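You operate a simulated robot arm through the tools that you are given. There is no shell and no other tool.

Carry out the task below with a simulated robot arm. There is one attempt and no reset: what you move stays moved.

TASK
Put things in order on the counter by the fridge. At the end: the orange half stands where the clear dough pot with pink lid stood; the white shaker (marked "SALT") stands on top of the black lunch beaker; the clear dough pot with pink lid stands where the teal shaker stood; the teal shaker from the counter by the fridge is on the green plate; the orange sponge from the counter by the fridge stands where the orange half stood; whatever was shut is shut again. Leave all else as you found it, and nothing knocked over. Set down upright: shaker.

Only the result counts: the job must be done as asked and must still hold three seconds after the hand-in. Knocking over, shifting, dropping, spilling or breaking anything else fails it. Lids that push on must go on centred and level and be pressed home; caps that screw on are set level and turned clockwise until they are tight.

THE ROBOT
A 5-joint arm with a two-finger parallel gripper, fixed in place. Base frame: the origin is at the foot of the arm, x ahead of it, y to its left, z up; the work surface is at about z = 0. Readings come in m, degrees, newtons and seconds.
With the tool pointing down near the work surface it reaches from about 0.26 to 0.68 m from the base axis. Its first joint turns from -66.0 to 66.0 degrees. The tool tilts only in the upright plane through the base axis and itself; it spins freely about its own axis. Payload 2.9 kg.
The tool frame sits at the grasp point between the pads (the TCP): z along the fingers, y along the line on which they close. The tips reach 0.03 m beyond it. Largest opening 0.11 m; finger width 0.02, thickness 0.01; the body of the gripper, 0.048 by 0.112 m, starts 0.055 m behind the TCP.
Orientation is told as [roll, pitch, yaw] about the base's x, y, z axes, in that order, counted from this pose: with the fingers straight down and closing along the base's y, the tool's x points along the base's -x, its y along +y and its z along -z.

THE INTERFACE
- The arm moves only by the tool servo_tool. Its argument "deltas" is a list of rows, each a list of 7 numbers: the finger opening in m, from 0 to 0.11, then the shift along the base's x, y, z in m, then the turn, a rotation vector about the base's x, y, z in degrees. In form: [[grip, x, y, z, rx, ry, rz], ...]. A call has 1 to 20 rows; each row is the pose to reach, as a shift and turn from the pose commanded when the call began. Each row takes 0.2 s and may step no farther than 0.05 m and 8.6 degrees from the row before; otherwise, or with a gripper value out of range, the whole call is refused. A pose out of reach is approached as far as the arm can. The call stops where the force on the tool passes 40 N (or 10 N more than at its start, if that is more) or the arm is blocked; 0.2 s more then pass. The fingers move at their own pace (about 0.108 m/s each) and stop on an object; they squeeze with about 31 N. The grip force told is the motor's: it shows also when the fingers shut on nothing. Time passes only in rows, and 0.2 s behind the last, so rows that repeat a pose let the fingers close. It gives the time, the measured TCP pose, the force on the tool (base axes), the opening and the grip force at its end, in the units of the frame above (readings bear some noise), with the torque about the TCP (base axes, N m) and any sound that the robot's microphone picked up.
- Cameras (640 x 400 px; columns grow to the right, rows downward): "scene" is fixed at [0.0494, -0.4777, 0.5877]; the picture's right is [0.53, -0.85, 0.00], its down [-0.66, -0.41, -0.63] and it looks along [0.53, 0.33, -0.78] (base axes); focal length 275 px, centre (320, 200). "wrist" rides on the gripper at [0.072, 0.017, -0.103] in the tool frame; the picture's right is [-0.23, 0.97, 0.00], its down [-0.76, -0.18, -0.62] and it looks along [-0.61, -0.14, 0.78] (tool axes); focal length 222 px, centre (320, 200). There is no depth. A picture from a camera that has moved, and an enlarged one, comes with that camera's place and axes in the base frame and with its lens. The place of the scene camera against the robot may be out by one fixed shift of up to 0.012 m in any direction.
- get_image(camera): a new picture of that camera. No time passes.
- close_up(camera, box): a new picture of the part [left, top, right, bottom] of that camera's present view, enlarged. No time passes.
- close_job(): hands the job in; it is judged then, once.

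Places have to be worked out from the pictures, the camera data and where the tool is seen. Open the gripper and draw the arm clear of the work before you hand the job in, unless the task says otherwise.

The tools are called after "Call:" by a JSON object that holds its "op" and its "data". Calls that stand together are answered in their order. servo_tool: Moves the arm, as the interface text tells. Its arguments: {"type":"object","properties":{"deltas":{"type":"array","items":{"type":"array","items":{"type":"number"}}}},"required":["deltas"]} The other tools are called the same way: get_image (camera) takes a picture; close_up (camera, box) takes an enlarged picture of a part of a camera's view; close_job () hands the job in.

At the start:

```text
clock: 0.0
tcp_pos: [0.3382, -0.309, 0.3229]
tool_rot: [0.0, 0.0, 0.0]
wrist_force: [0.8, 0.4, 0.7]
torque: [-0.04, -0.01, -0.01]
opening: 0.1098
finger_force: 0.1
```

scene: 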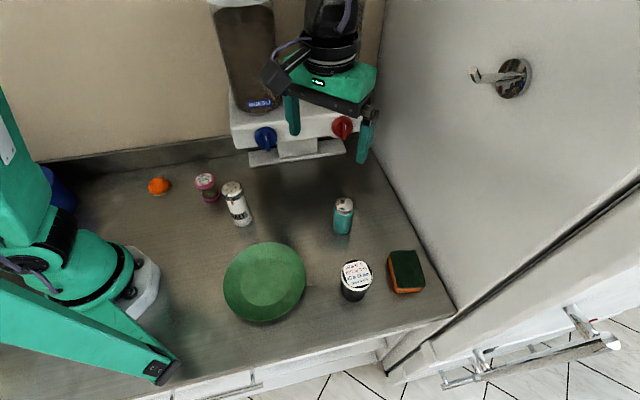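
wrist: 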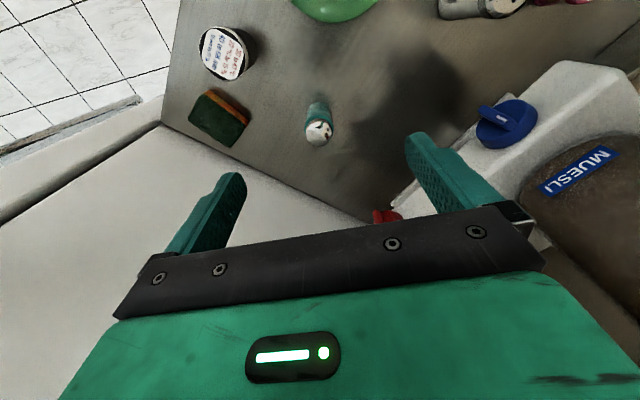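

I'll start by looking closely at the counter from both cameras to locate each object.

Call:
{"op": "close_up", "data": {"camera": "scene", "box": [130, 150, 290, 250]}}

Call:
{"op": "close_up", "data": {"camera": "scene", "box": [290, 180, 450, 310]}}

Call:
{"op": "close_up", "data": {"camera": "scene", "box": [200, 0, 400, 170]}}

Call:
{"op": "close_up", "data": {"camera": "wrist", "box": [160, 0, 420, 170]}}

```text
4.00 times, centred on (210, 200) of scene
camera zoom: at [0.0494, -0.4777, 0.5877], right [0.53, -0.85, 0.0], down [-0.66, -0.41, -0.63], along [0.53, 0.33, -0.78], focal length 1102 px, centre (760, 200)
```

zoom: 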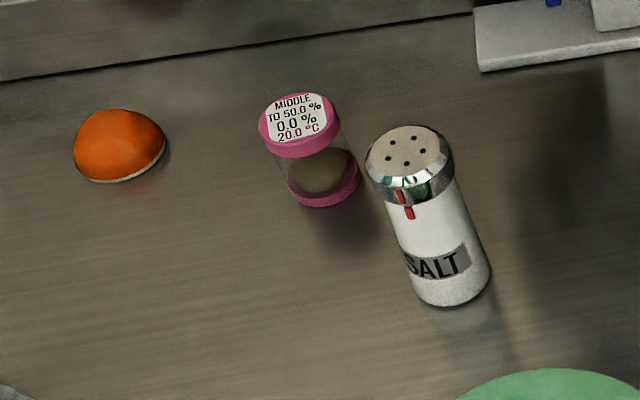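

```text
3.08 times, centred on (370, 245) of scene
camera zoom: at [0.0494, -0.4777, 0.5877], right [0.53, -0.85, 0.0], down [-0.66, -0.41, -0.63], along [0.53, 0.33, -0.78], focal length 847 px, centre (166, 62)
```

zoom: 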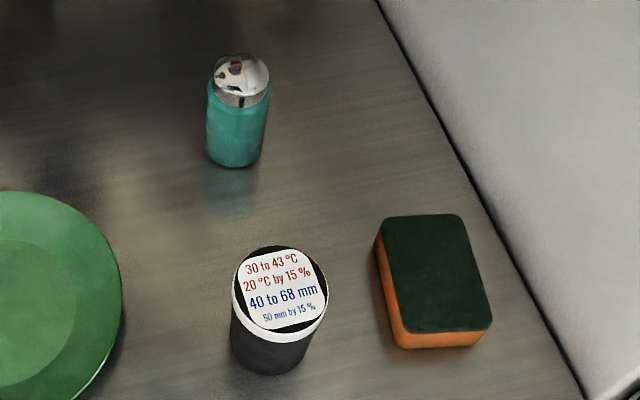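

```text
2.35 times, centred on (300, 85) of scene
camera zoom: at [0.0494, -0.4777, 0.5877], right [0.53, -0.85, 0.0], down [-0.66, -0.41, -0.63], along [0.53, 0.33, -0.78], focal length 648 px, centre (367, 471)
```

zoom: 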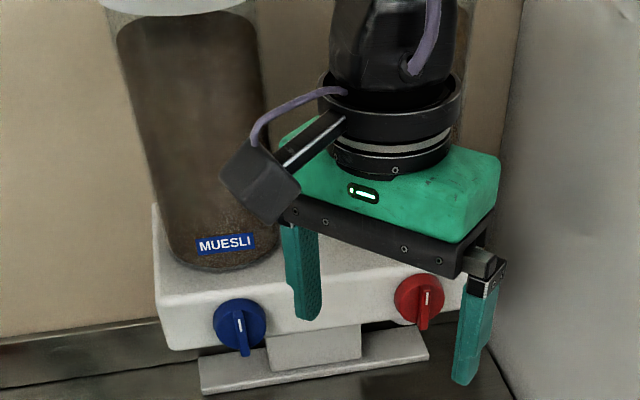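

```text
2.35 times, centred on (290, 85) of wrist
camera zoom: at [0.2649, -0.2917, 0.4257], right [0.23, 0.97, 0.0], down [0.76, -0.18, 0.62], along [0.61, -0.14, -0.78], focal length 523 px, centre (391, 471)
```

zoom: 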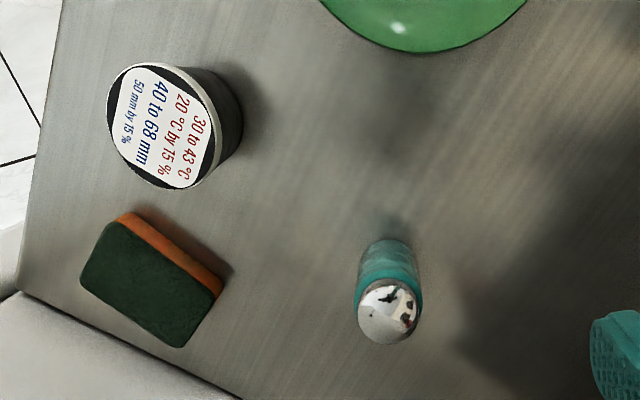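

The wrist view puts the teal shaker near (0.39, -0.32); the scene camera gives about (0.40, -0.326), so the scene camera seems to be offset by about a centimetre. I'll move over the teal shaker at a safe height and look again with the wrist camera.

Call:
{"op": "servo_tool", "data": {"deltas": [[0.11, 0.012, -0.003, -0.03, 0, 0, 0], [0.11, 0.024, -0.006, -0.06, 0, 0, 0], [0.11, 0.036, -0.01, -0.09, 0, 0, 0], [0.11, 0.05, -0.013, -0.12, 0, 0, 0], [0.11, 0.05, -0.013, -0.12, 0, 0, 0]]}}

Call:
{"op": "get_image", "data": {"camera": "wrist"}}

Call:
{"op": "get_image", "data": {"camera": "scene"}}

```text
clock: 1.2
tcp_pos: [0.3907, -0.3225, 0.2037]
tool_rot: [0.0, 0.0, 0.1]
wrist_force: [0.8, -0.1, -0.4]
torque: [-0.04, 0.01, 0.01]
opening: 0.11
finger_force: 0.1
```

```text
taken
camera wrist: at [0.3171, -0.3061, 0.3057], right [0.23, 0.97, 0.0], down [0.76, -0.18, 0.62], along [0.61, -0.14, -0.78], focal length 222 px, centre (320, 200)
```

wrist: 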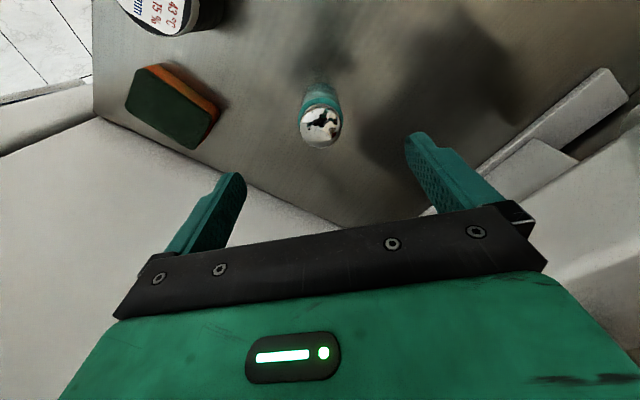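

```text
taken
```

scene: 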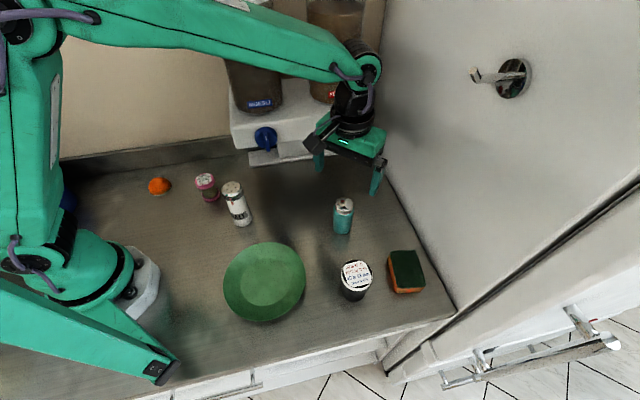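

The shaker is nearly under the tool. I'll zoom in on the wrist view to measure it and its neighbours.

Call:
{"op": "close_up", "data": {"camera": "wrist", "box": [270, 60, 390, 170]}}

Call:
{"op": "close_up", "data": {"camera": "wrist", "box": [100, 0, 260, 160]}}

```text
3.64 times, centred on (330, 115) of wrist
camera zoom: at [0.3171, -0.3061, 0.3057], right [0.23, 0.97, 0.0], down [0.76, -0.18, 0.62], along [0.61, -0.14, -0.78], focal length 808 px, centre (284, 509)
```

zoom: 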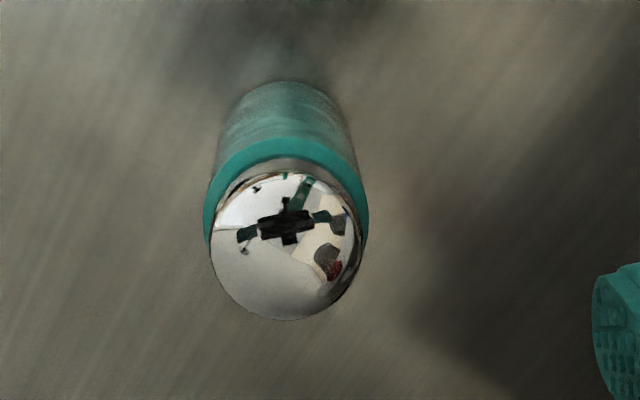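

```text
2.50 times, centred on (180, 80) of wrist
camera zoom: at [0.3171, -0.3061, 0.3057], right [0.23, 0.97, 0.0], down [0.76, -0.18, 0.62], along [0.61, -0.14, -0.78], focal length 555 px, centre (670, 500)
```

zoom: 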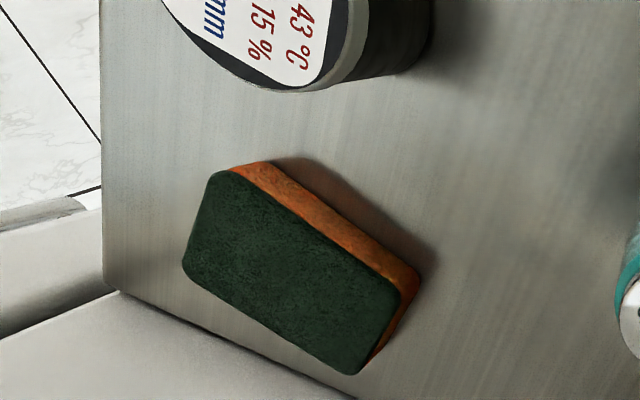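

The teal shaker's axis measures about (0.397, -0.323), radius about 24 mm, body up to z≈0.065 and dome top around 0.095. I'll shift 6.5 mm in x and descend so that the fingers straddle the body, then check before closing.

Call:
{"op": "servo_tool", "data": {"deltas": [[0.11, 0.0065, 0, -0.03, 0, 0, 0], [0.11, 0.0065, 0, -0.06, 0, 0, 0], [0.11, 0.0065, 0, -0.09, 0, 0, 0], [0.11, 0.0065, 0, -0.115, 0, 0, 0], [0.11, 0.0065, 0, -0.135, 0, 0, 0], [0.11, 0.0065, 0, -0.145, 0, 0, 0], [0.11, 0.0065, 0, -0.145, 0, 0, 0]]}}

Call:
{"op": "get_image", "data": {"camera": "wrist"}}

Call:
{"op": "close_up", "data": {"camera": "scene", "box": [280, 120, 440, 250]}}

```text
clock: 2.8
tcp_pos: [0.3953, -0.321, 0.0568]
tool_rot: [0.0, 0.1, 0.0]
wrist_force: [-0.1, 0.2, 0.6]
torque: [-0.01, 0.01, -0.02]
opening: 0.1097
finger_force: 0.0
```

```text
taken
camera wrist: at [0.3213, -0.3052, 0.1606], right [0.23, 0.97, 0.0], down [0.76, -0.18, 0.62], along [0.61, -0.14, -0.78], focal length 222 px, centre (320, 200)
```

wrist: 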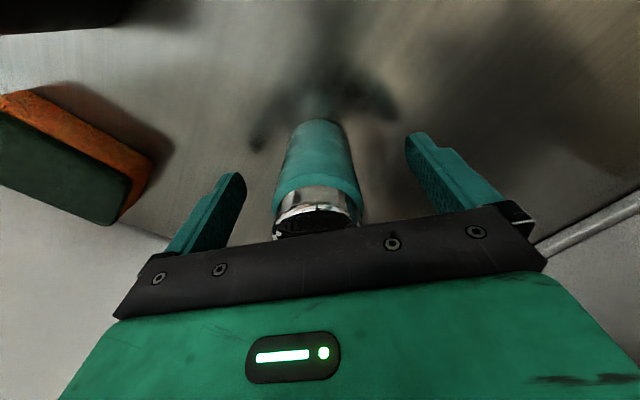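

```text
3.08 times, centred on (360, 185) of scene
camera zoom: at [0.0494, -0.4777, 0.5877], right [0.53, -0.85, 0.0], down [-0.66, -0.41, -0.63], along [0.53, 0.33, -0.78], focal length 847 px, centre (197, 246)
```

zoom: 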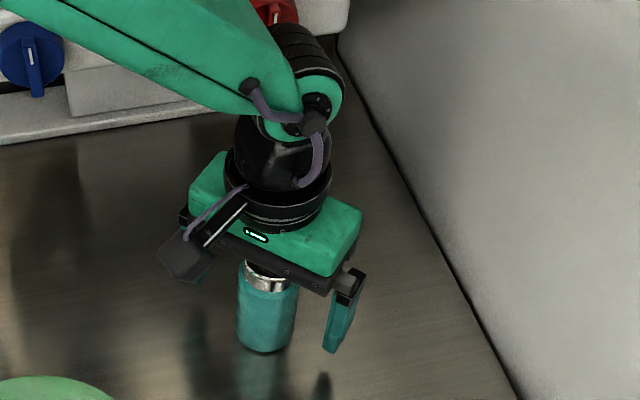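

The shaker sits between the fingers. I'll zoom in to check how well it is centred along the tool's x before closing.

Call:
{"op": "close_up", "data": {"camera": "wrist", "box": [240, 90, 420, 250]}}

```text
2.50 times, centred on (330, 170) of wrist
camera zoom: at [0.3213, -0.3052, 0.1606], right [0.23, 0.97, 0.0], down [0.76, -0.18, 0.62], along [0.61, -0.14, -0.78], focal length 555 px, centre (295, 275)
```

zoom: 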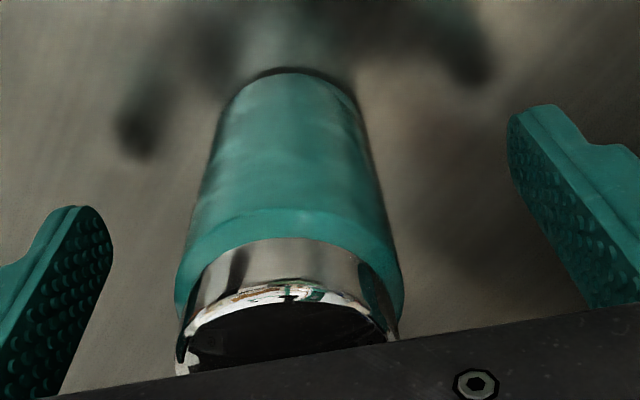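

Centring is within about 2 mm, so I'll close on the body in place.

Call:
{"op": "servo_tool", "data": {"deltas": [[0.02, 0, 0, 0, 0, 0, 0], [0.02, 0, 0, 0, 0, 0, 0], [0.02, 0, 0, 0, 0, 0, 0], [0.02, 0, 0, 0, 0, 0, 0]]}}

Call:
{"op": "get_image", "data": {"camera": "wrist"}}

```text
clock: 3.8
tcp_pos: [0.3962, -0.3216, 0.0582]
tool_rot: [-0.1, 0.0, 0.0]
wrist_force: [0.3, -0.7, 0.1]
torque: [0.04, -0.03, 0.01]
opening: 0.047
finger_force: 30.9
```

```text
taken
camera wrist: at [0.3213, -0.3053, 0.161], right [0.23, 0.97, 0.0], down [0.76, -0.18, 0.62], along [0.61, -0.14, -0.78], focal length 222 px, centre (320, 200)
```

wrist: 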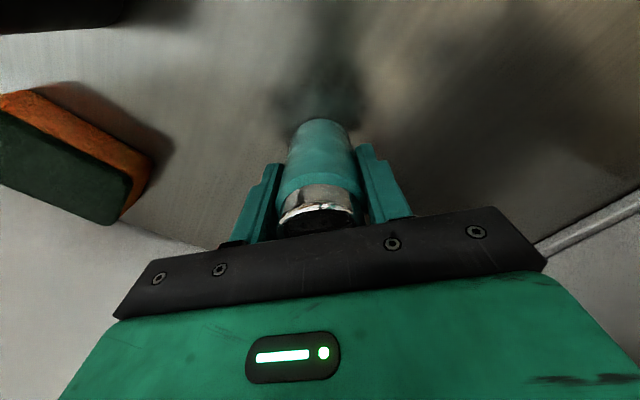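

It is gripped (opening 47 mm), so the teal spot is (0.396, -0.322). I'll lift it straight up and carry it toward the plate at height, then take a look at the plate from the wrist.

Call:
{"op": "servo_tool", "data": {"deltas": [[0.02, 0, 0, 0.02, 0, 0, 0], [0.02, 0, 0, 0.05, 0, 0, 0], [0.02, 0, 0, 0.09, 0, 0, 0], [0.02, 0, 0, 0.12, 0, 0, 0], [0.02, -0.04, 0.013, 0.13, 0, 0, 0], [0.02, -0.08, 0.026, 0.13, 0, 0, 0], [0.02, -0.12, 0.039, 0.13, 0, 0, 0], [0.02, -0.16, 0.052, 0.13, 0, 0, 0], [0.02, -0.19, 0.062, 0.13, 0, 0, 0], [0.02, -0.211, 0.07, 0.13, 0, 0, 0], [0.02, -0.211, 0.07, 0.13, 0, 0, 0]]}}

Call:
{"op": "get_image", "data": {"camera": "wrist"}}

Call:
{"op": "get_image", "data": {"camera": "scene"}}

```text
clock: 6.2
tcp_pos: [0.1839, -0.254, 0.1875]
tool_rot: [0.0, 0.0, 0.0]
wrist_force: [0.2, 0.2, -1.7]
torque: [-0.01, 0.02, 0.02]
opening: 0.0469
finger_force: 31.1
```

```text
taken
camera wrist: at [0.1099, -0.2358, 0.2896], right [0.23, 0.97, 0.0], down [0.76, -0.18, 0.62], along [0.61, -0.14, -0.78], focal length 222 px, centre (320, 200)
```

wrist: 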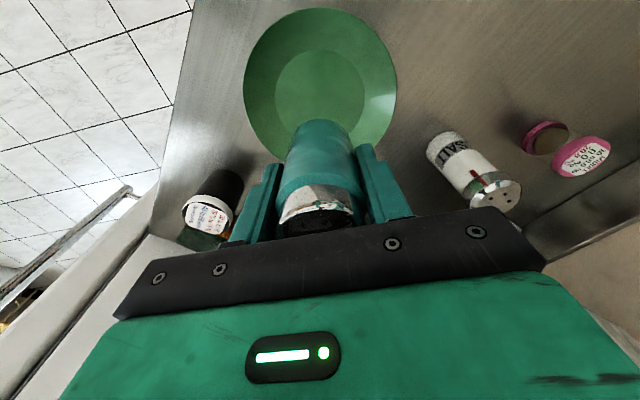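

```text
taken
```

scene: 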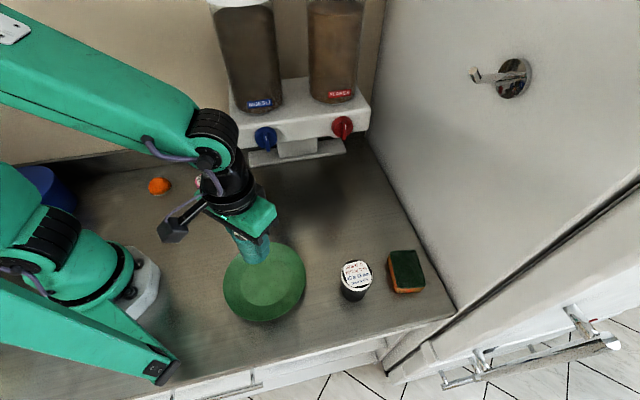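

The plate centre works out at about (0.184, -0.252), directly below the shaker. I'll lower to just above the plate surface, then creep down.

Call:
{"op": "servo_tool", "data": {"deltas": [[0.02, 0, 0, -0.04, 0, 0, 0], [0.02, 0, 0, -0.08, 0, 0, 0], [0.02, 0, 0, -0.105, 0, 0, 0], [0.02, 0, 0, -0.115, 0, 0, 0], [0.02, 0, 0, -0.115, 0, 0, 0]]}}

Call:
{"op": "close_up", "data": {"camera": "scene", "box": [190, 200, 330, 330]}}

Call:
{"op": "get_image", "data": {"camera": "wrist"}}

```text
clock: 7.4
tcp_pos: [0.1843, -0.2513, 0.0718]
tool_rot: [-0.1, -0.1, 0.0]
wrist_force: [0.0, 0.9, -1.2]
torque: [0.01, -0.02, 0.02]
opening: 0.0472
finger_force: 31.0
```

```text
3.08 times, centred on (260, 265) of scene
camera zoom: at [0.0494, -0.4777, 0.5877], right [0.53, -0.85, 0.0], down [-0.66, -0.41, -0.63], along [0.53, 0.33, -0.78], focal length 847 px, centre (505, 0)
```

zoom: 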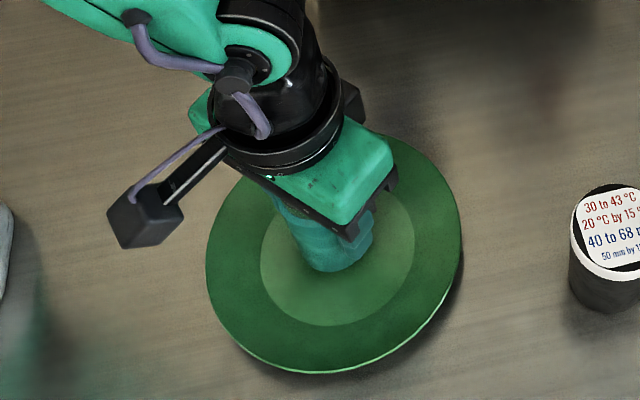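

```text
taken
camera wrist: at [0.1101, -0.2336, 0.1743], right [0.23, 0.97, 0.0], down [0.76, -0.18, 0.62], along [0.61, -0.14, -0.78], focal length 222 px, centre (320, 200)
```

wrist: 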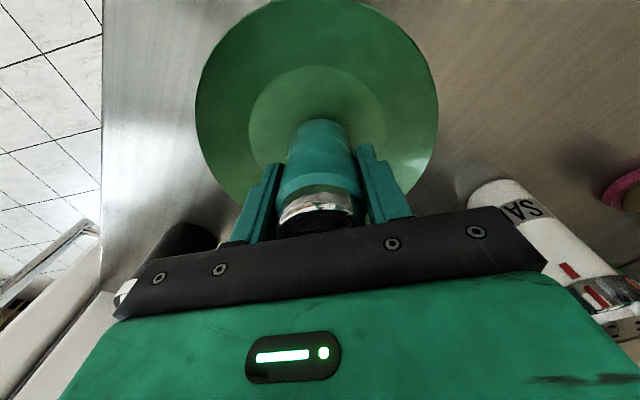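

The shaker is about 14 mm up and centred on the plate's inner disc. I'll creep down in small steps while watching the force.

Call:
{"op": "servo_tool", "data": {"deltas": [[0.02, 0, 0, -0.002, 0, 0, 0], [0.02, 0, 0, -0.004, 0, 0, 0], [0.02, 0, 0, -0.006, 0, 0, 0], [0.02, 0, 0, -0.006, 0, 0, 0]]}}

```text
clock: 8.4
tcp_pos: [0.1846, -0.2523, 0.067]
tool_rot: [0.0, 0.1, -0.1]
wrist_force: [0.0, 0.0, -1.3]
torque: [-0.01, -0.04, 0.03]
opening: 0.0469
finger_force: 31.3
```

Still no contact; I'll continue in 1 mm steps.

Call:
{"op": "servo_tool", "data": {"deltas": [[0.02, 0, 0, -0.001, 0, 0, 0], [0.02, 0, 0, -0.002, 0, 0, 0], [0.02, 0, 0, -0.002, 0, 0, 0]]}}

Call:
{"op": "servo_tool", "data": {"deltas": [[0.02, 0, 0, -0.001, 0, 0, 0], [0.02, 0, 0, -0.001, 0, 0, 0]]}}

```text
clock: 9.2
tcp_pos: [0.1847, -0.2526, 0.0659]
tool_rot: [-0.1, -0.1, 0.0]
wrist_force: [-0.7, 0.4, -1.9]
torque: [-0.03, 0.0, 0.03]
opening: 0.0469
finger_force: 31.0
```

```text
clock: 9.8
tcp_pos: [0.1842, -0.2524, 0.0628]
tool_rot: [0.0, 0.0, 0.0]
wrist_force: [0.4, 0.2, -1.5]
torque: [-0.03, 0.02, 0.03]
opening: 0.0467
finger_force: 30.9
```

Call:
{"op": "servo_tool", "data": {"deltas": [[0.02, 0, 0, -0.001, 0, 0, 0], [0.02, 0, 0, -0.001, 0, 0, 0]]}}

Call:
{"op": "close_up", "data": {"camera": "wrist", "box": [240, 70, 400, 200]}}

```text
clock: 10.4
tcp_pos: [0.185, -0.2522, 0.0626]
tool_rot: [0.0, 0.0, 0.0]
wrist_force: [-0.7, 1.4, 4.2]
torque: [0.07, 0.0, 0.0]
opening: 0.047
finger_force: 31.1
```

```text
3.08 times, centred on (320, 135) of wrist
camera zoom: at [0.1102, -0.2355, 0.1658], right [0.23, 0.97, 0.0], down [0.76, -0.18, 0.62], along [0.61, -0.14, -0.78], focal length 684 px, centre (320, 400)
```

zoom: 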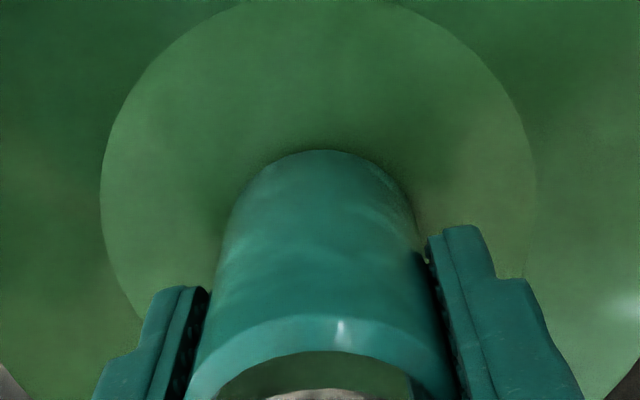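

The force rose to +4 N, so the shaker is resting on the plate. I'll open the fingers and rise straight up.

Call:
{"op": "servo_tool", "data": {"deltas": [[0.06, 0, 0, 0, 0, 0, 0], [0.09, 0, 0, 0, 0, 0, 0], [0.09, 0, 0, 0, 0, 0, 0], [0.09, 0, 0, 0.03, 0, 0, 0], [0.09, 0, 0, 0.07, 0, 0, 0], [0.09, 0, 0, 0.11, 0, 0, 0], [0.09, 0, 0, 0.15, 0, 0, 0], [0.09, 0, 0, 0.15, 0, 0, 0]]}}

Call:
{"op": "get_image", "data": {"camera": "wrist"}}

Call:
{"op": "get_image", "data": {"camera": "scene"}}

```text
clock: 12.2
tcp_pos: [0.185, -0.2498, 0.2139]
tool_rot: [0.1, 0.0, 0.0]
wrist_force: [-0.7, -0.3, 0.2]
torque: [0.01, -0.04, 0.02]
opening: 0.0903
finger_force: 0.0
```

```text
taken
camera wrist: at [0.1106, -0.233, 0.3172], right [0.23, 0.97, 0.0], down [0.76, -0.18, 0.62], along [0.61, -0.14, -0.78], focal length 222 px, centre (320, 200)
```

wrist: 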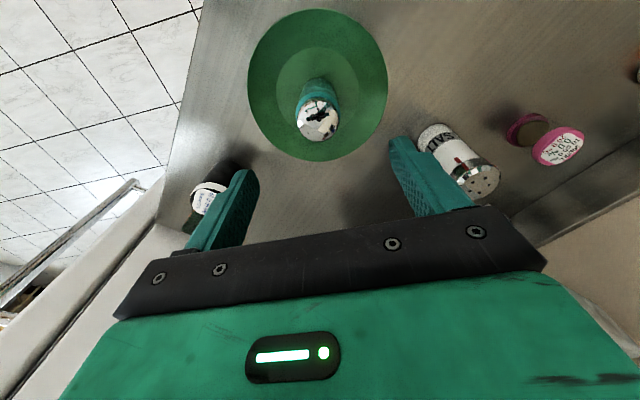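

```text
taken
```

scene: 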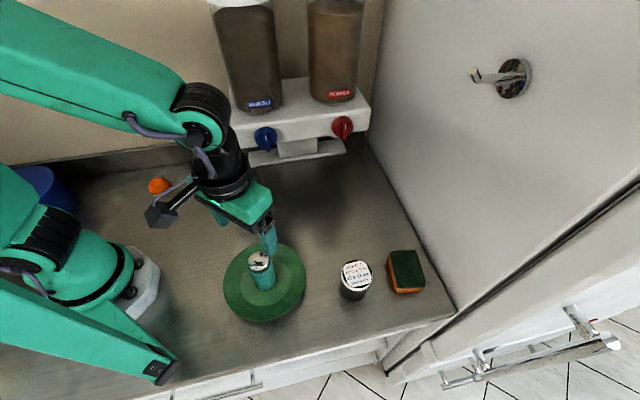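

The teal shaker stands upright on the plate. Next I'll swing over to the dough pot at safe height, keeping clear of the dispenser box.

Call:
{"op": "servo_tool", "data": {"deltas": [[0.09, 0.022, 0.03, 0.005, 0, 0, 0], [0.09, 0.044, 0.06, 0.01, 0, 0, 0], [0.09, 0.065, 0.09, 0.01, 0, 0, 0], [0.09, 0.08, 0.13, 0.01, 0, 0, 0], [0.09, 0.095, 0.17, 0.01, 0, 0, 0], [0.09, 0.105, 0.21, 0.01, 0, 0, 0], [0.09, 0.11, 0.25, 0.01, 0, 0, 0], [0.09, 0.11, 0.285, 0.005, 0, 0, 0], [0.09, 0.11, 0.285, -0.01, 0, 0, 0], [0.09, 0.11, 0.285, -0.01, 0, 0, 0]]}}

Call:
{"op": "get_image", "data": {"camera": "wrist"}}

Call:
{"op": "get_image", "data": {"camera": "scene"}}

```text
clock: 14.4
tcp_pos: [0.2938, 0.0348, 0.2014]
tool_rot: [-0.1, 0.0, 0.0]
wrist_force: [0.0, 0.3, -0.4]
torque: [0.03, 0.01, 0.0]
opening: 0.0898
finger_force: 0.0
```

```text
taken
camera wrist: at [0.2198, 0.0512, 0.3044], right [0.23, 0.97, 0.0], down [0.76, -0.18, 0.62], along [0.61, -0.14, -0.78], focal length 222 px, centre (320, 200)
```

wrist: 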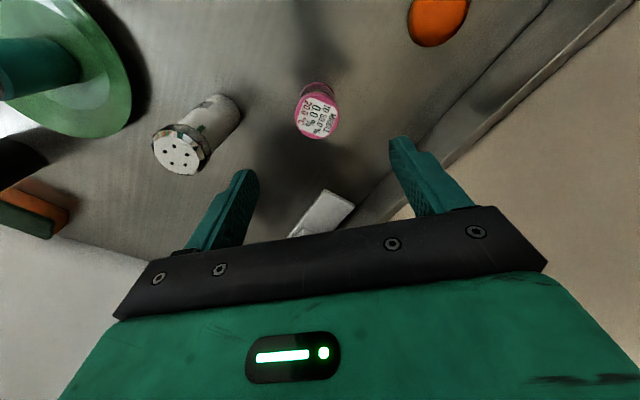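

```text
taken
```

scene: 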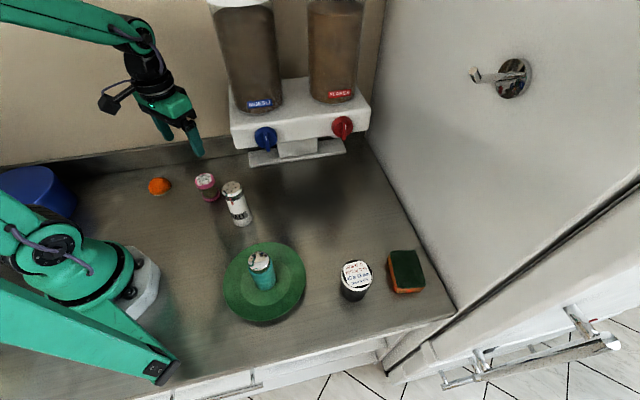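

Call:
{"op": "close_up", "data": {"camera": "wrist", "box": [270, 60, 370, 160]}}

Call:
{"op": "close_up", "data": {"camera": "wrist", "box": [380, 0, 500, 80]}}

Call:
{"op": "close_up", "data": {"camera": "wrist", "box": [130, 70, 260, 200]}}

```text
4.00 times, centred on (320, 110) of wrist
camera zoom: at [0.2198, 0.0512, 0.3044], right [0.23, 0.97, 0.0], down [0.76, -0.18, 0.62], along [0.61, -0.14, -0.78], focal length 888 px, centre (320, 560)
```

zoom: 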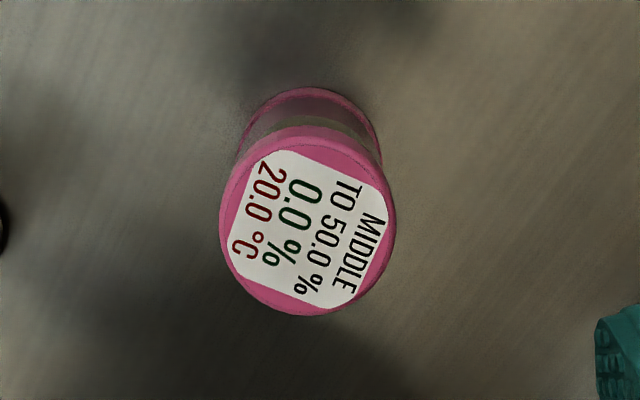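

```text
5.00 times, centred on (440, 40) of wrist
camera zoom: at [0.2198, 0.0512, 0.3044], right [0.23, 0.97, 0.0], down [0.76, -0.18, 0.62], along [0.61, -0.14, -0.78], focal length 1111 px, centre (-280, 1000)
```

zoom: 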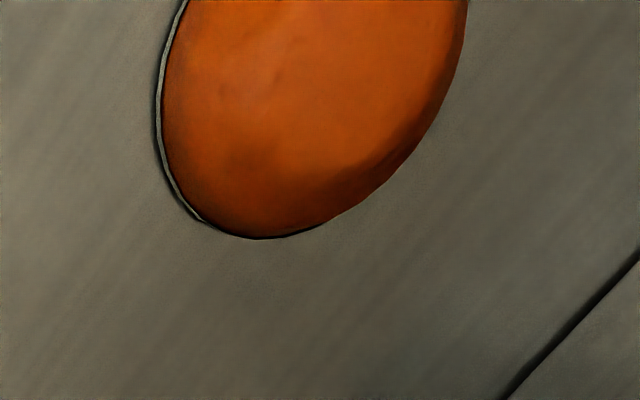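

```text
3.08 times, centred on (195, 135) of wrist
camera zoom: at [0.2198, 0.0512, 0.3044], right [0.23, 0.97, 0.0], down [0.76, -0.18, 0.62], along [0.61, -0.14, -0.78], focal length 684 px, centre (705, 400)
```

zoom: 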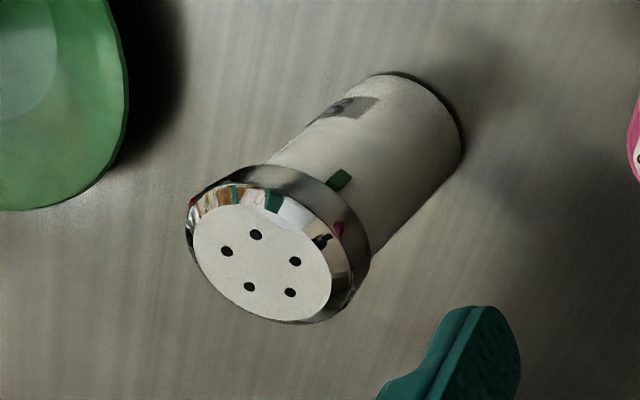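

The pot's axis is at about (0.296, 0.031), radius about 24 mm and height about 60 mm. I'll correct by (+2.5, -3.5) mm and descend so the fingertips end just above the counter.

Call:
{"op": "servo_tool", "data": {"deltas": [[0.09, 0.0025, -0.0035, -0.04, 0, 0, 0], [0.09, 0.0025, -0.0035, -0.08, 0, 0, 0], [0.09, 0.0025, -0.0035, -0.115, 0, 0, 0], [0.09, 0.0025, -0.0035, -0.14, 0, 0, 0], [0.09, 0.0025, -0.0035, -0.155, 0, 0, 0], [0.09, 0.0025, -0.0035, -0.166, 0, 0, 0], [0.09, 0.0025, -0.0035, -0.166, 0, 0, 0]]}}

Call:
{"op": "get_image", "data": {"camera": "wrist"}}

Call:
{"op": "close_up", "data": {"camera": "scene", "box": [140, 120, 280, 240]}}

```text
clock: 16.0
tcp_pos: [0.2982, 0.0307, 0.0372]
tool_rot: [0.1, 0.0, 0.0]
wrist_force: [-0.5, -0.6, 0.6]
torque: [-0.01, -0.01, 0.02]
opening: 0.0901
finger_force: 0.2
```

```text
taken
camera wrist: at [0.2241, 0.0482, 0.1396], right [0.23, 0.97, 0.0], down [0.76, -0.18, 0.62], along [0.61, -0.14, -0.78], focal length 222 px, centre (320, 200)
```

wrist: 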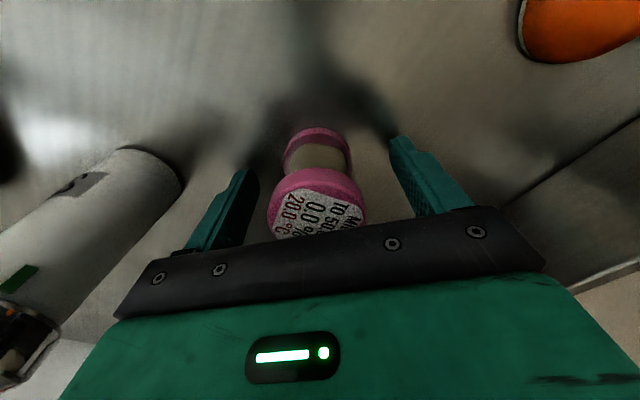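

```text
3.33 times, centred on (210, 180) of scene
camera zoom: at [0.0494, -0.4777, 0.5877], right [0.53, -0.85, 0.0], down [-0.66, -0.41, -0.63], along [0.53, 0.33, -0.78], focal length 918 px, centre (687, 267)
```

zoom: 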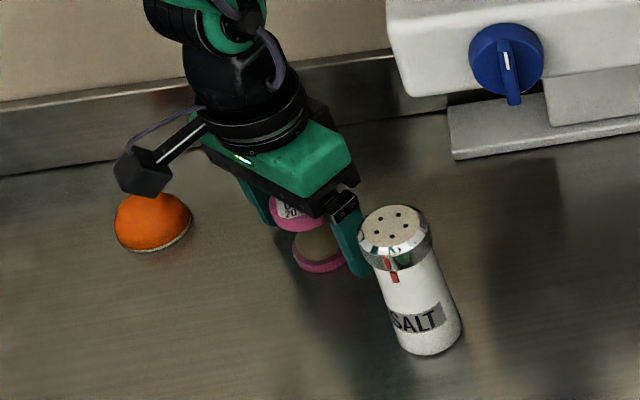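

The pot is centred between the fingers. I'll go 3 mm lower and close on it.

Call:
{"op": "servo_tool", "data": {"deltas": [[0.09, 0, 0, -0.003, 0, 0, 0], [0.03, 0, 0, -0.003, 0, 0, 0], [0.03, 0, 0, -0.003, 0, 0, 0], [0.03, 0, 0, -0.003, 0, 0, 0], [0.03, 0, 0, -0.003, 0, 0, 0]]}}

Call:
{"op": "close_up", "data": {"camera": "wrist", "box": [220, 90, 420, 250]}}

Call:
{"op": "close_up", "data": {"camera": "scene", "box": [160, 140, 260, 220]}}

```text
clock: 17.2
tcp_pos: [0.2978, 0.0312, 0.0341]
tool_rot: [0.0, -0.1, -0.1]
wrist_force: [0.6, -0.2, -0.1]
torque: [0.02, 0.01, -0.01]
opening: 0.0475
finger_force: 31.1
```

```text
2.50 times, centred on (320, 170) of wrist
camera zoom: at [0.2233, 0.0477, 0.1369], right [0.23, 0.97, 0.0], down [0.76, -0.18, 0.62], along [0.61, -0.14, -0.78], focal length 555 px, centre (320, 275)
```

zoom: 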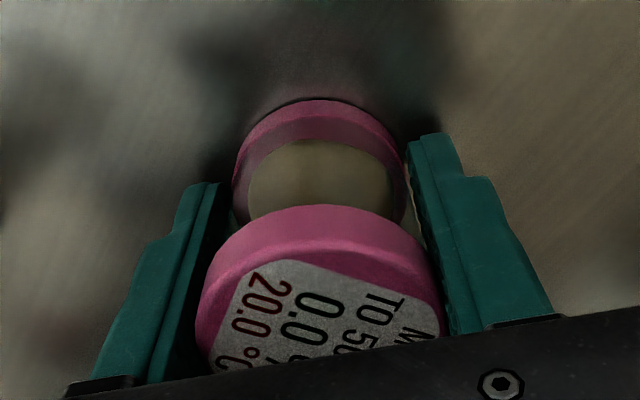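

```text
5.00 times, centred on (210, 180) of scene
camera zoom: at [0.0494, -0.4777, 0.5877], right [0.53, -0.85, 0.0], down [-0.66, -0.41, -0.63], along [0.53, 0.33, -0.78], focal length 1377 px, centre (870, 300)
```

zoom: 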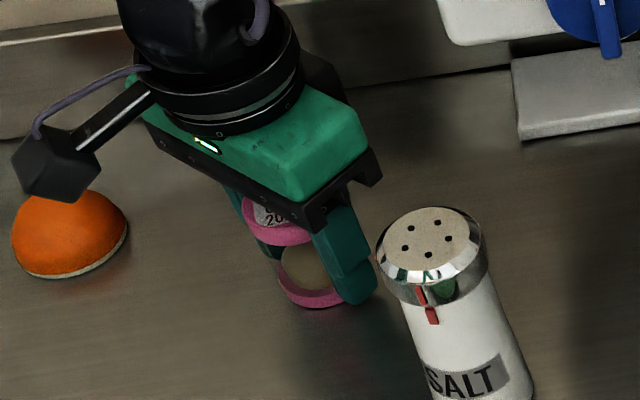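

It is gripped at 47.5 mm; the pot spot is (0.297, 0.031). I'll lift 3 cm slowly and verify that pot and lid rise together.

Call:
{"op": "servo_tool", "data": {"deltas": [[0.03, 0, 0, 0.005, 0, 0, 0], [0.03, 0, 0, 0.012, 0, 0, 0], [0.03, 0, 0, 0.02, 0, 0, 0], [0.03, 0, 0, 0.03, 0, 0, 0], [0.03, 0, 0, 0.03, 0, 0, 0]]}}

Call:
{"op": "close_up", "data": {"camera": "wrist", "box": [220, 90, 420, 250]}}

Call:
{"op": "close_up", "data": {"camera": "scene", "box": [160, 140, 260, 220]}}

```text
clock: 18.4
tcp_pos: [0.2953, 0.031, 0.0639]
tool_rot: [0.1, 0.0, 0.1]
wrist_force: [-0.8, 0.3, -0.9]
torque: [0.02, 0.01, 0.0]
opening: 0.0471
finger_force: 30.8
```

```text
2.50 times, centred on (320, 170) of wrist
camera zoom: at [0.2224, 0.0474, 0.1673], right [0.23, 0.97, 0.0], down [0.76, -0.18, 0.62], along [0.61, -0.14, -0.78], focal length 555 px, centre (320, 275)
```

zoom: 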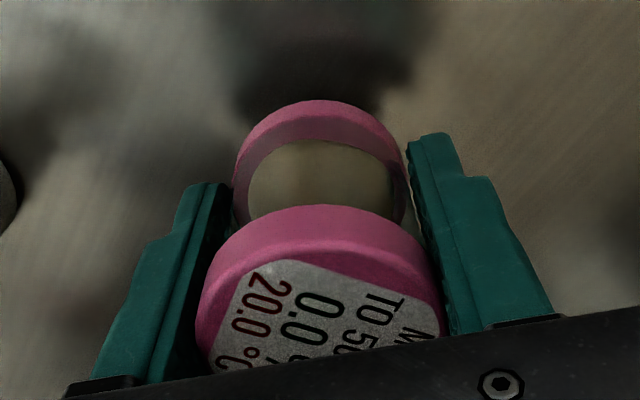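

```text
5.00 times, centred on (210, 180) of scene
camera zoom: at [0.0494, -0.4777, 0.5877], right [0.53, -0.85, 0.0], down [-0.66, -0.41, -0.63], along [0.53, 0.33, -0.78], focal length 1377 px, centre (870, 300)
```

zoom: 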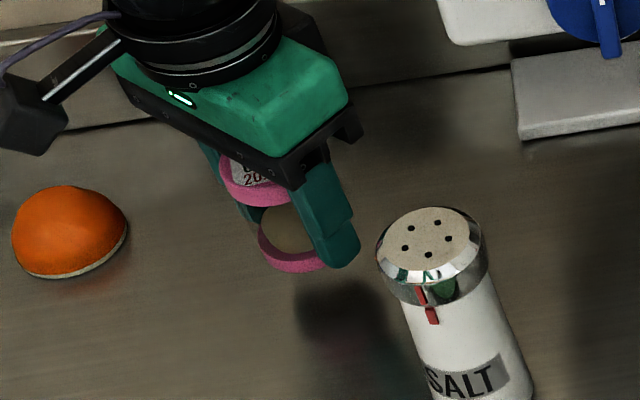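

The lidded pot lifts as one piece. I'll raise it well above the salt shaker and carry it to the teal shaker's former spot at (0.396, -0.322).

Call:
{"op": "servo_tool", "data": {"deltas": [[0.03, 0, 0, 0.04, 0, 0, 0], [0.03, 0, 0, 0.08, 0, 0, 0], [0.03, 0, 0, 0.12, 0, 0, 0], [0.03, 0, 0, 0.15, 0, 0, 0], [0.03, -0.003, -0.045, 0.15, 0, 0, 0], [0.03, -0.005, -0.09, 0.15, 0, 0, 0], [0.03, -0.005, -0.135, 0.15, 0, 0, 0], [0.03, 0, -0.18, 0.15, 0, 0, 0], [0.03, 0.015, -0.22, 0.15, 0, 0, 0], [0.03, 0.04, -0.255, 0.15, 0, 0, 0], [0.03, 0.065, -0.29, 0.15, 0, 0, 0], [0.03, 0.085, -0.325, 0.14, 0, 0, 0], [0.03, 0.099, -0.353, 0.12, 0, 0, 0], [0.03, 0.099, -0.353, 0.12, 0, 0, 0]]}}

Call:
{"op": "get_image", "data": {"camera": "wrist"}}

Call:
{"op": "get_image", "data": {"camera": "scene"}}

```text
clock: 21.4
tcp_pos: [0.3923, -0.3256, 0.1836]
tool_rot: [0.0, 0.0, 0.0]
wrist_force: [-1.1, -1.0, -1.2]
torque: [0.02, 0.03, 0.0]
opening: 0.0473
finger_force: 31.1
```

```text
taken
camera wrist: at [0.3188, -0.3097, 0.2863], right [0.23, 0.97, 0.0], down [0.76, -0.18, 0.62], along [0.61, -0.14, -0.78], focal length 222 px, centre (320, 200)
```

wrist: 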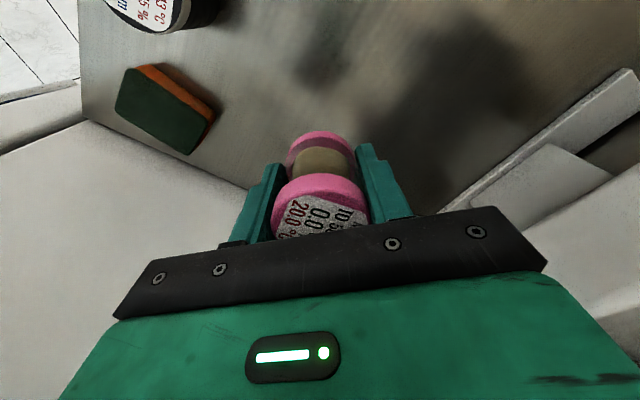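

```text
taken
```

scene: 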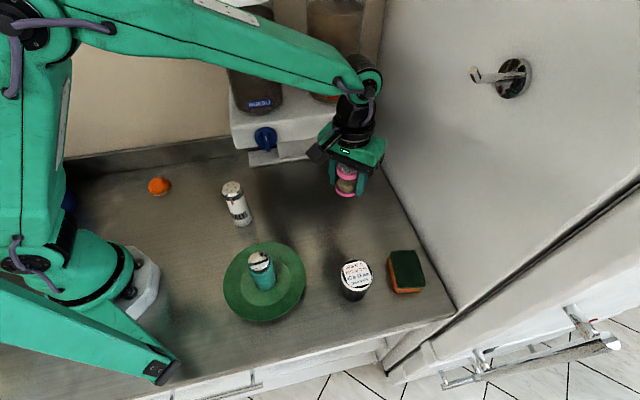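

The readings put the TCP at (0.3928, -0.3267), so I'll correct by (+3, +4.5) mm while descending to about 1 cm above the counter.

Call:
{"op": "servo_tool", "data": {"deltas": [[0.03, 0.003, 0.0045, -0.04, 0, 0, 0], [0.03, 0.003, 0.0045, -0.08, 0, 0, 0], [0.03, 0.003, 0.0045, -0.115, 0, 0, 0], [0.03, 0.003, 0.0045, -0.135, 0, 0, 0], [0.03, 0.003, 0.0045, -0.14, 0, 0, 0], [0.03, 0.003, 0.0045, -0.14, 0, 0, 0]]}}

Call:
{"op": "close_up", "data": {"camera": "wrist", "box": [220, 90, 420, 250]}}

```text
clock: 22.8
tcp_pos: [0.3992, -0.3173, 0.0447]
tool_rot: [0.0, 0.0, 0.0]
wrist_force: [0.5, -0.8, -1.1]
torque: [-0.04, 0.01, -0.03]
opening: 0.0473
finger_force: 31.0
```

```text
2.50 times, centred on (320, 170) of wrist
camera zoom: at [0.3246, -0.3011, 0.1478], right [0.23, 0.97, 0.0], down [0.76, -0.18, 0.62], along [0.61, -0.14, -0.78], focal length 555 px, centre (320, 275)
```

zoom: 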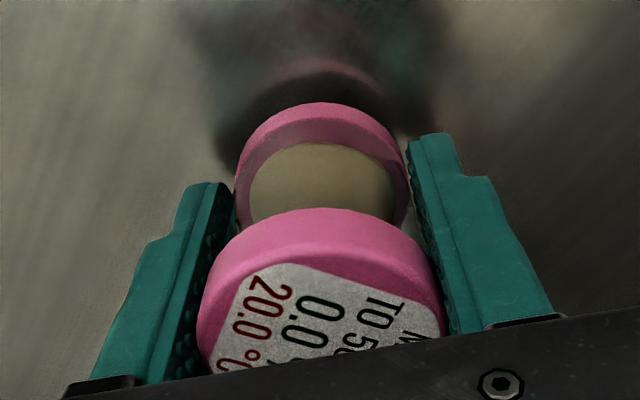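

Settled, the TCP is at (0.3986, -0.3181), slightly past target because the last reading was taken before settling. I'll correct by (-2.5, -4) mm and come down close to the surface.

Call:
{"op": "servo_tool", "data": {"deltas": [[0.03, -0.0025, -0.004, 0, 0, 0, 0], [0.03, -0.0025, -0.004, -0.004, 0, 0, 0], [0.03, -0.0025, -0.004, -0.007, 0, 0, 0], [0.03, -0.0025, -0.004, -0.009, 0, 0, 0], [0.03, -0.0025, -0.004, -0.009, 0, 0, 0], [0.03, -0.0025, -0.004, -0.009, 0, 0, 0]]}}

Call:
{"op": "close_up", "data": {"camera": "wrist", "box": [220, 90, 420, 250]}}

```text
clock: 24.2
tcp_pos: [0.3957, -0.3207, 0.0351]
tool_rot: [-0.1, 0.0, 0.1]
wrist_force: [-0.7, -0.9, -1.6]
torque: [-0.03, 0.03, 0.02]
opening: 0.0473
finger_force: 31.6
```

```text
2.50 times, centred on (320, 170) of wrist
camera zoom: at [0.3224, -0.3047, 0.1376], right [0.23, 0.97, 0.0], down [0.76, -0.18, 0.62], along [0.61, -0.14, -0.78], focal length 555 px, centre (320, 275)
```

zoom: 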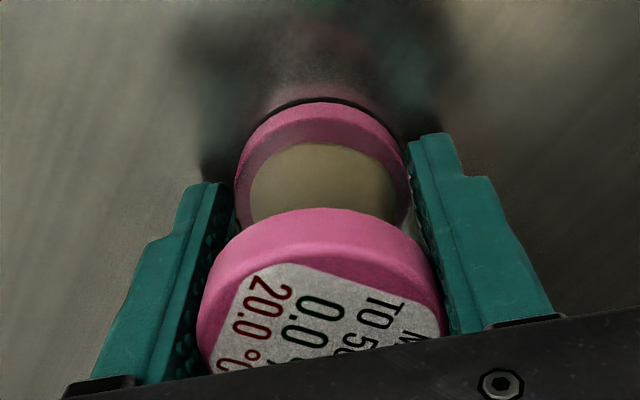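

The pot is at (0.396, -0.322), about 1 mm above the counter. I'll creep down in 0.5–1 mm steps until it touches.

Call:
{"op": "servo_tool", "data": {"deltas": [[0.03, 0, 0, -0.0005, 0, 0, 0], [0.03, 0, 0, -0.001, 0, 0, 0], [0.03, 0, 0, -0.001, 0, 0, 0]]}}

Call:
{"op": "servo_tool", "data": {"deltas": [[0.03, 0, 0, -0.0005, 0, 0, 0], [0.03, 0, 0, -0.0005, 0, 0, 0]]}}

```text
clock: 25.0
tcp_pos: [0.3961, -0.3232, 0.0334]
tool_rot: [-0.1, -0.1, -0.1]
wrist_force: [0.4, -0.1, -0.5]
torque: [-0.03, 0.0, -0.03]
opening: 0.0473
finger_force: 31.0
```

```text
clock: 25.6
tcp_pos: [0.3961, -0.3215, 0.0326]
tool_rot: [0.0, 0.1, 0.0]
wrist_force: [-1.0, -0.2, 1.0]
torque: [0.06, 0.02, 0.03]
opening: 0.0471
finger_force: 31.3
```

Call:
{"op": "servo_tool", "data": {"deltas": [[0.03, 0, 0, -0.0005, 0, 0, 0], [0.03, 0, 0, -0.0005, 0, 0, 0]]}}

```text
clock: 26.2
tcp_pos: [0.3974, -0.324, 0.0338]
tool_rot: [0.0, 0.1, -0.1]
wrist_force: [0.4, 1.8, 5.5]
torque: [0.14, 0.0, -0.02]
opening: 0.0472
finger_force: 31.0
```

The force climbed to 5.5 N, so the pot stands on the counter. I'll release and rise straight up.

Call:
{"op": "servo_tool", "data": {"deltas": [[0.06, 0, 0, 0, 0, 0, 0], [0.08, 0, 0, 0, 0, 0, 0], [0.08, 0, 0, 0, 0, 0, 0], [0.08, 0, 0, 0.03, 0, 0, 0], [0.08, 0, 0, 0.07, 0, 0, 0], [0.08, 0, 0, 0.11, 0, 0, 0], [0.08, 0, 0, 0.15, 0, 0, 0], [0.08, 0, 0, 0.18, 0, 0, 0], [0.08, 0, 0, 0.18, 0, 0, 0], [0.08, 0, 0, 0.18, 0, 0, 0]]}}

Call:
{"op": "get_image", "data": {"camera": "wrist"}}

Call:
{"op": "close_up", "data": {"camera": "wrist", "box": [270, 60, 370, 160]}}

Call:
{"op": "get_image", "data": {"camera": "scene"}}

```text
clock: 28.4
tcp_pos: [0.3947, -0.3222, 0.2103]
tool_rot: [0.0, 0.0, -0.1]
wrist_force: [0.2, 0.1, 0.7]
torque: [-0.05, -0.01, -0.01]
opening: 0.08
finger_force: 0.1
```

```text
taken
camera wrist: at [0.3195, -0.3053, 0.3143], right [0.23, 0.97, 0.0], down [0.76, -0.18, 0.62], along [0.61, -0.14, -0.78], focal length 222 px, centre (320, 200)
```

wrist: 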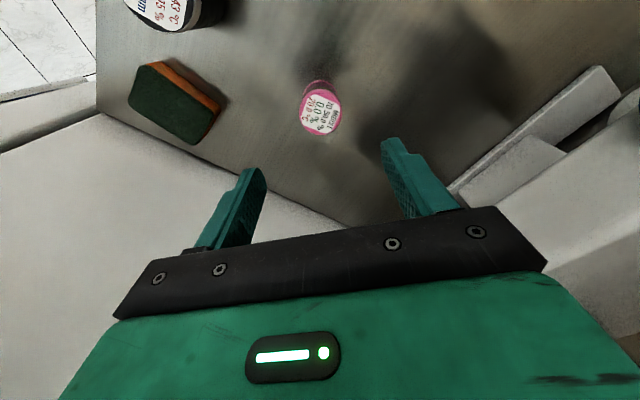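

```text
4.00 times, centred on (320, 110) of wrist
camera zoom: at [0.3195, -0.3053, 0.3143], right [0.23, 0.97, 0.0], down [0.76, -0.18, 0.62], along [0.61, -0.14, -0.78], focal length 888 px, centre (320, 560)
```

zoom: 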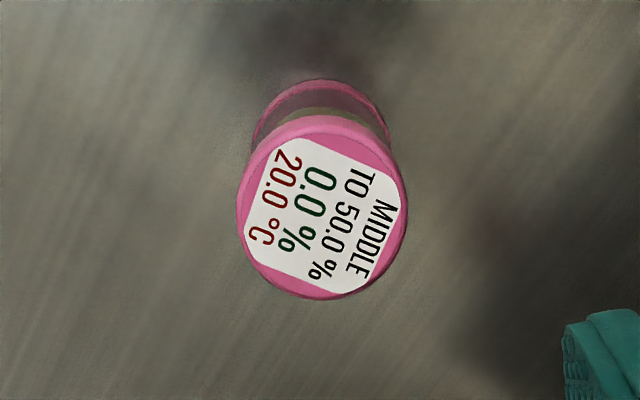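

```text
taken
```

scene: 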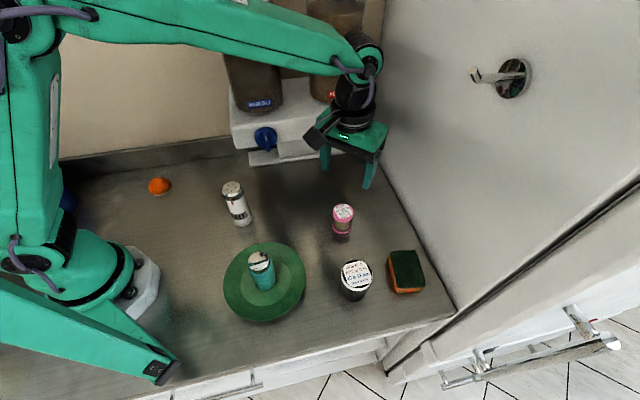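

The pot stands at (0.396, -0.322). Next I'll retract and swing to the orange half, at about (0.241, 0.176), turning the gripper 45° so that the fingers close parallel to the back wall.

Call:
{"op": "servo_tool", "data": {"deltas": [[0.11, -0.03, 0.035, 0, 0, 0, 0], [0.11, -0.06, 0.07, 0, 0, 0, 5], [0.11, -0.085, 0.11, 0, 0, 0, 10], [0.11, -0.1, 0.155, 0, 0, 0, 15], [0.11, -0.105, 0.2, 0, 0, 0, 20], [0.11, -0.105, 0.245, 0, 0, 0, 25], [0.11, -0.105, 0.29, 0, 0, 0, 30], [0.11, -0.105, 0.335, 0, 0, 0, 35], [0.11, -0.11, 0.38, 0, 0, 0, 40], [0.11, -0.12, 0.42, 0, 0, 0, 45], [0.11, -0.135, 0.46, 0, 0, 0, 45], [0.11, -0.154, 0.498, 0, 0, 0, 45], [0.11, -0.154, 0.498, 0, 0, 0, 45], [0.11, -0.154, 0.498, 0, 0, 0, 45]]}}

Call:
{"op": "get_image", "data": {"camera": "wrist"}}

Call:
{"op": "get_image", "data": {"camera": "scene"}}

```text
clock: 31.4
tcp_pos: [0.2455, 0.1752, 0.2125]
tool_rot: [0.0, 0.0, 45.0]
wrist_force: [0.2, -0.2, -0.6]
torque: [-0.01, -0.01, 0.03]
opening: 0.11
finger_force: 0.0
```

```text
taken
camera wrist: at [0.1813, 0.1365, 0.3143], right [-0.53, 0.85, 0.0], down [0.66, 0.41, 0.62], along [0.53, 0.33, -0.78], focal length 222 px, centre (320, 200)
```

wrist: 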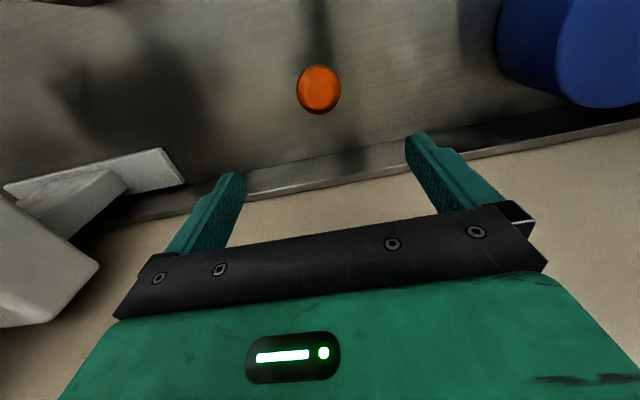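

```text
taken
```

scene: 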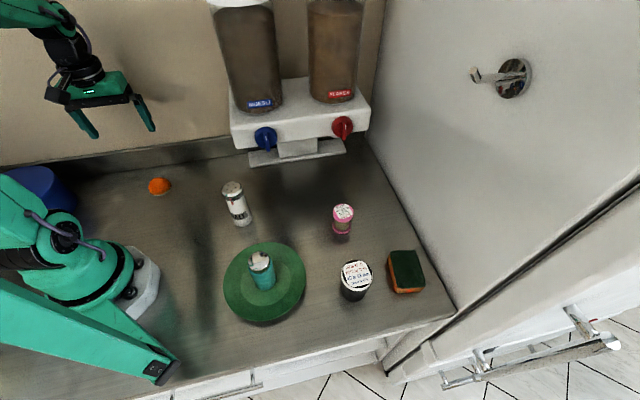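

Orange half is nearly under the tool, and a large blue container is nearby on the left. I'll zoom in on both.

Call:
{"op": "close_up", "data": {"camera": "wrist", "box": [270, 40, 370, 140]}}

Call:
{"op": "close_up", "data": {"camera": "wrist", "box": [440, 0, 640, 170]}}

Call:
{"op": "close_up", "data": {"camera": "scene", "box": [0, 130, 200, 250]}}

```text
4.00 times, centred on (320, 90) of wrist
camera zoom: at [0.1813, 0.1365, 0.3143], right [-0.53, 0.85, 0.0], down [0.66, 0.41, 0.62], along [0.53, 0.33, -0.78], focal length 888 px, centre (320, 640)
```

zoom: 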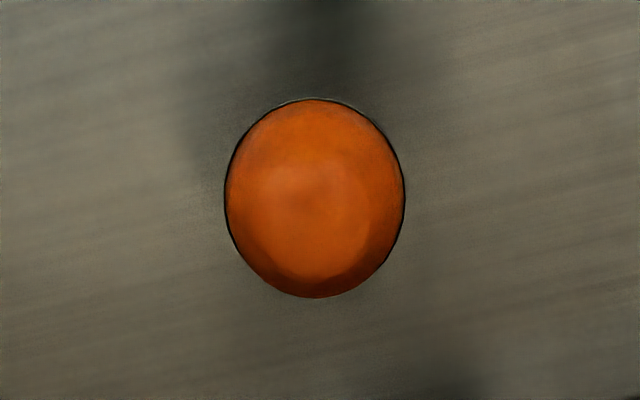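

```text
2.35 times, centred on (540, 85) of wrist
camera zoom: at [0.1813, 0.1365, 0.3143], right [-0.53, 0.85, 0.0], down [0.66, 0.41, 0.62], along [0.53, 0.33, -0.78], focal length 523 px, centre (-198, 471)
```

zoom: 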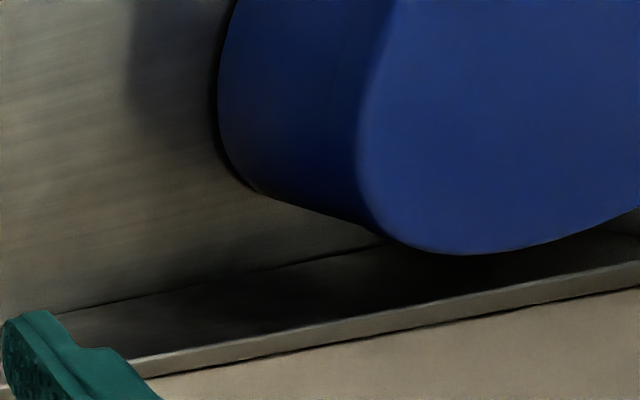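

```text
3.20 times, centred on (100, 190) of scene
camera zoom: at [0.0494, -0.4776, 0.5877], right [0.53, -0.85, 0.0], down [-0.66, -0.41, -0.63], along [0.53, 0.33, -0.78], focal length 881 px, centre (1024, 232)
```

zoom: 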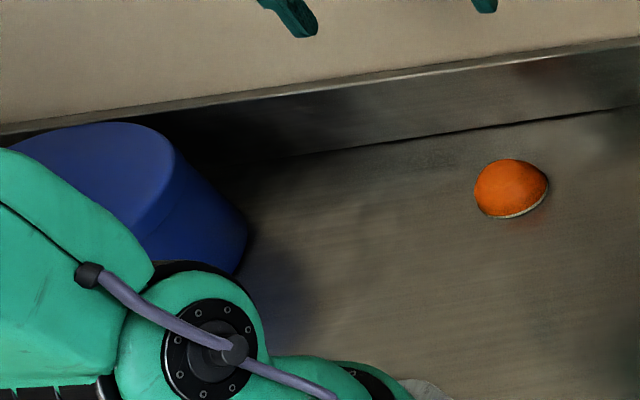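

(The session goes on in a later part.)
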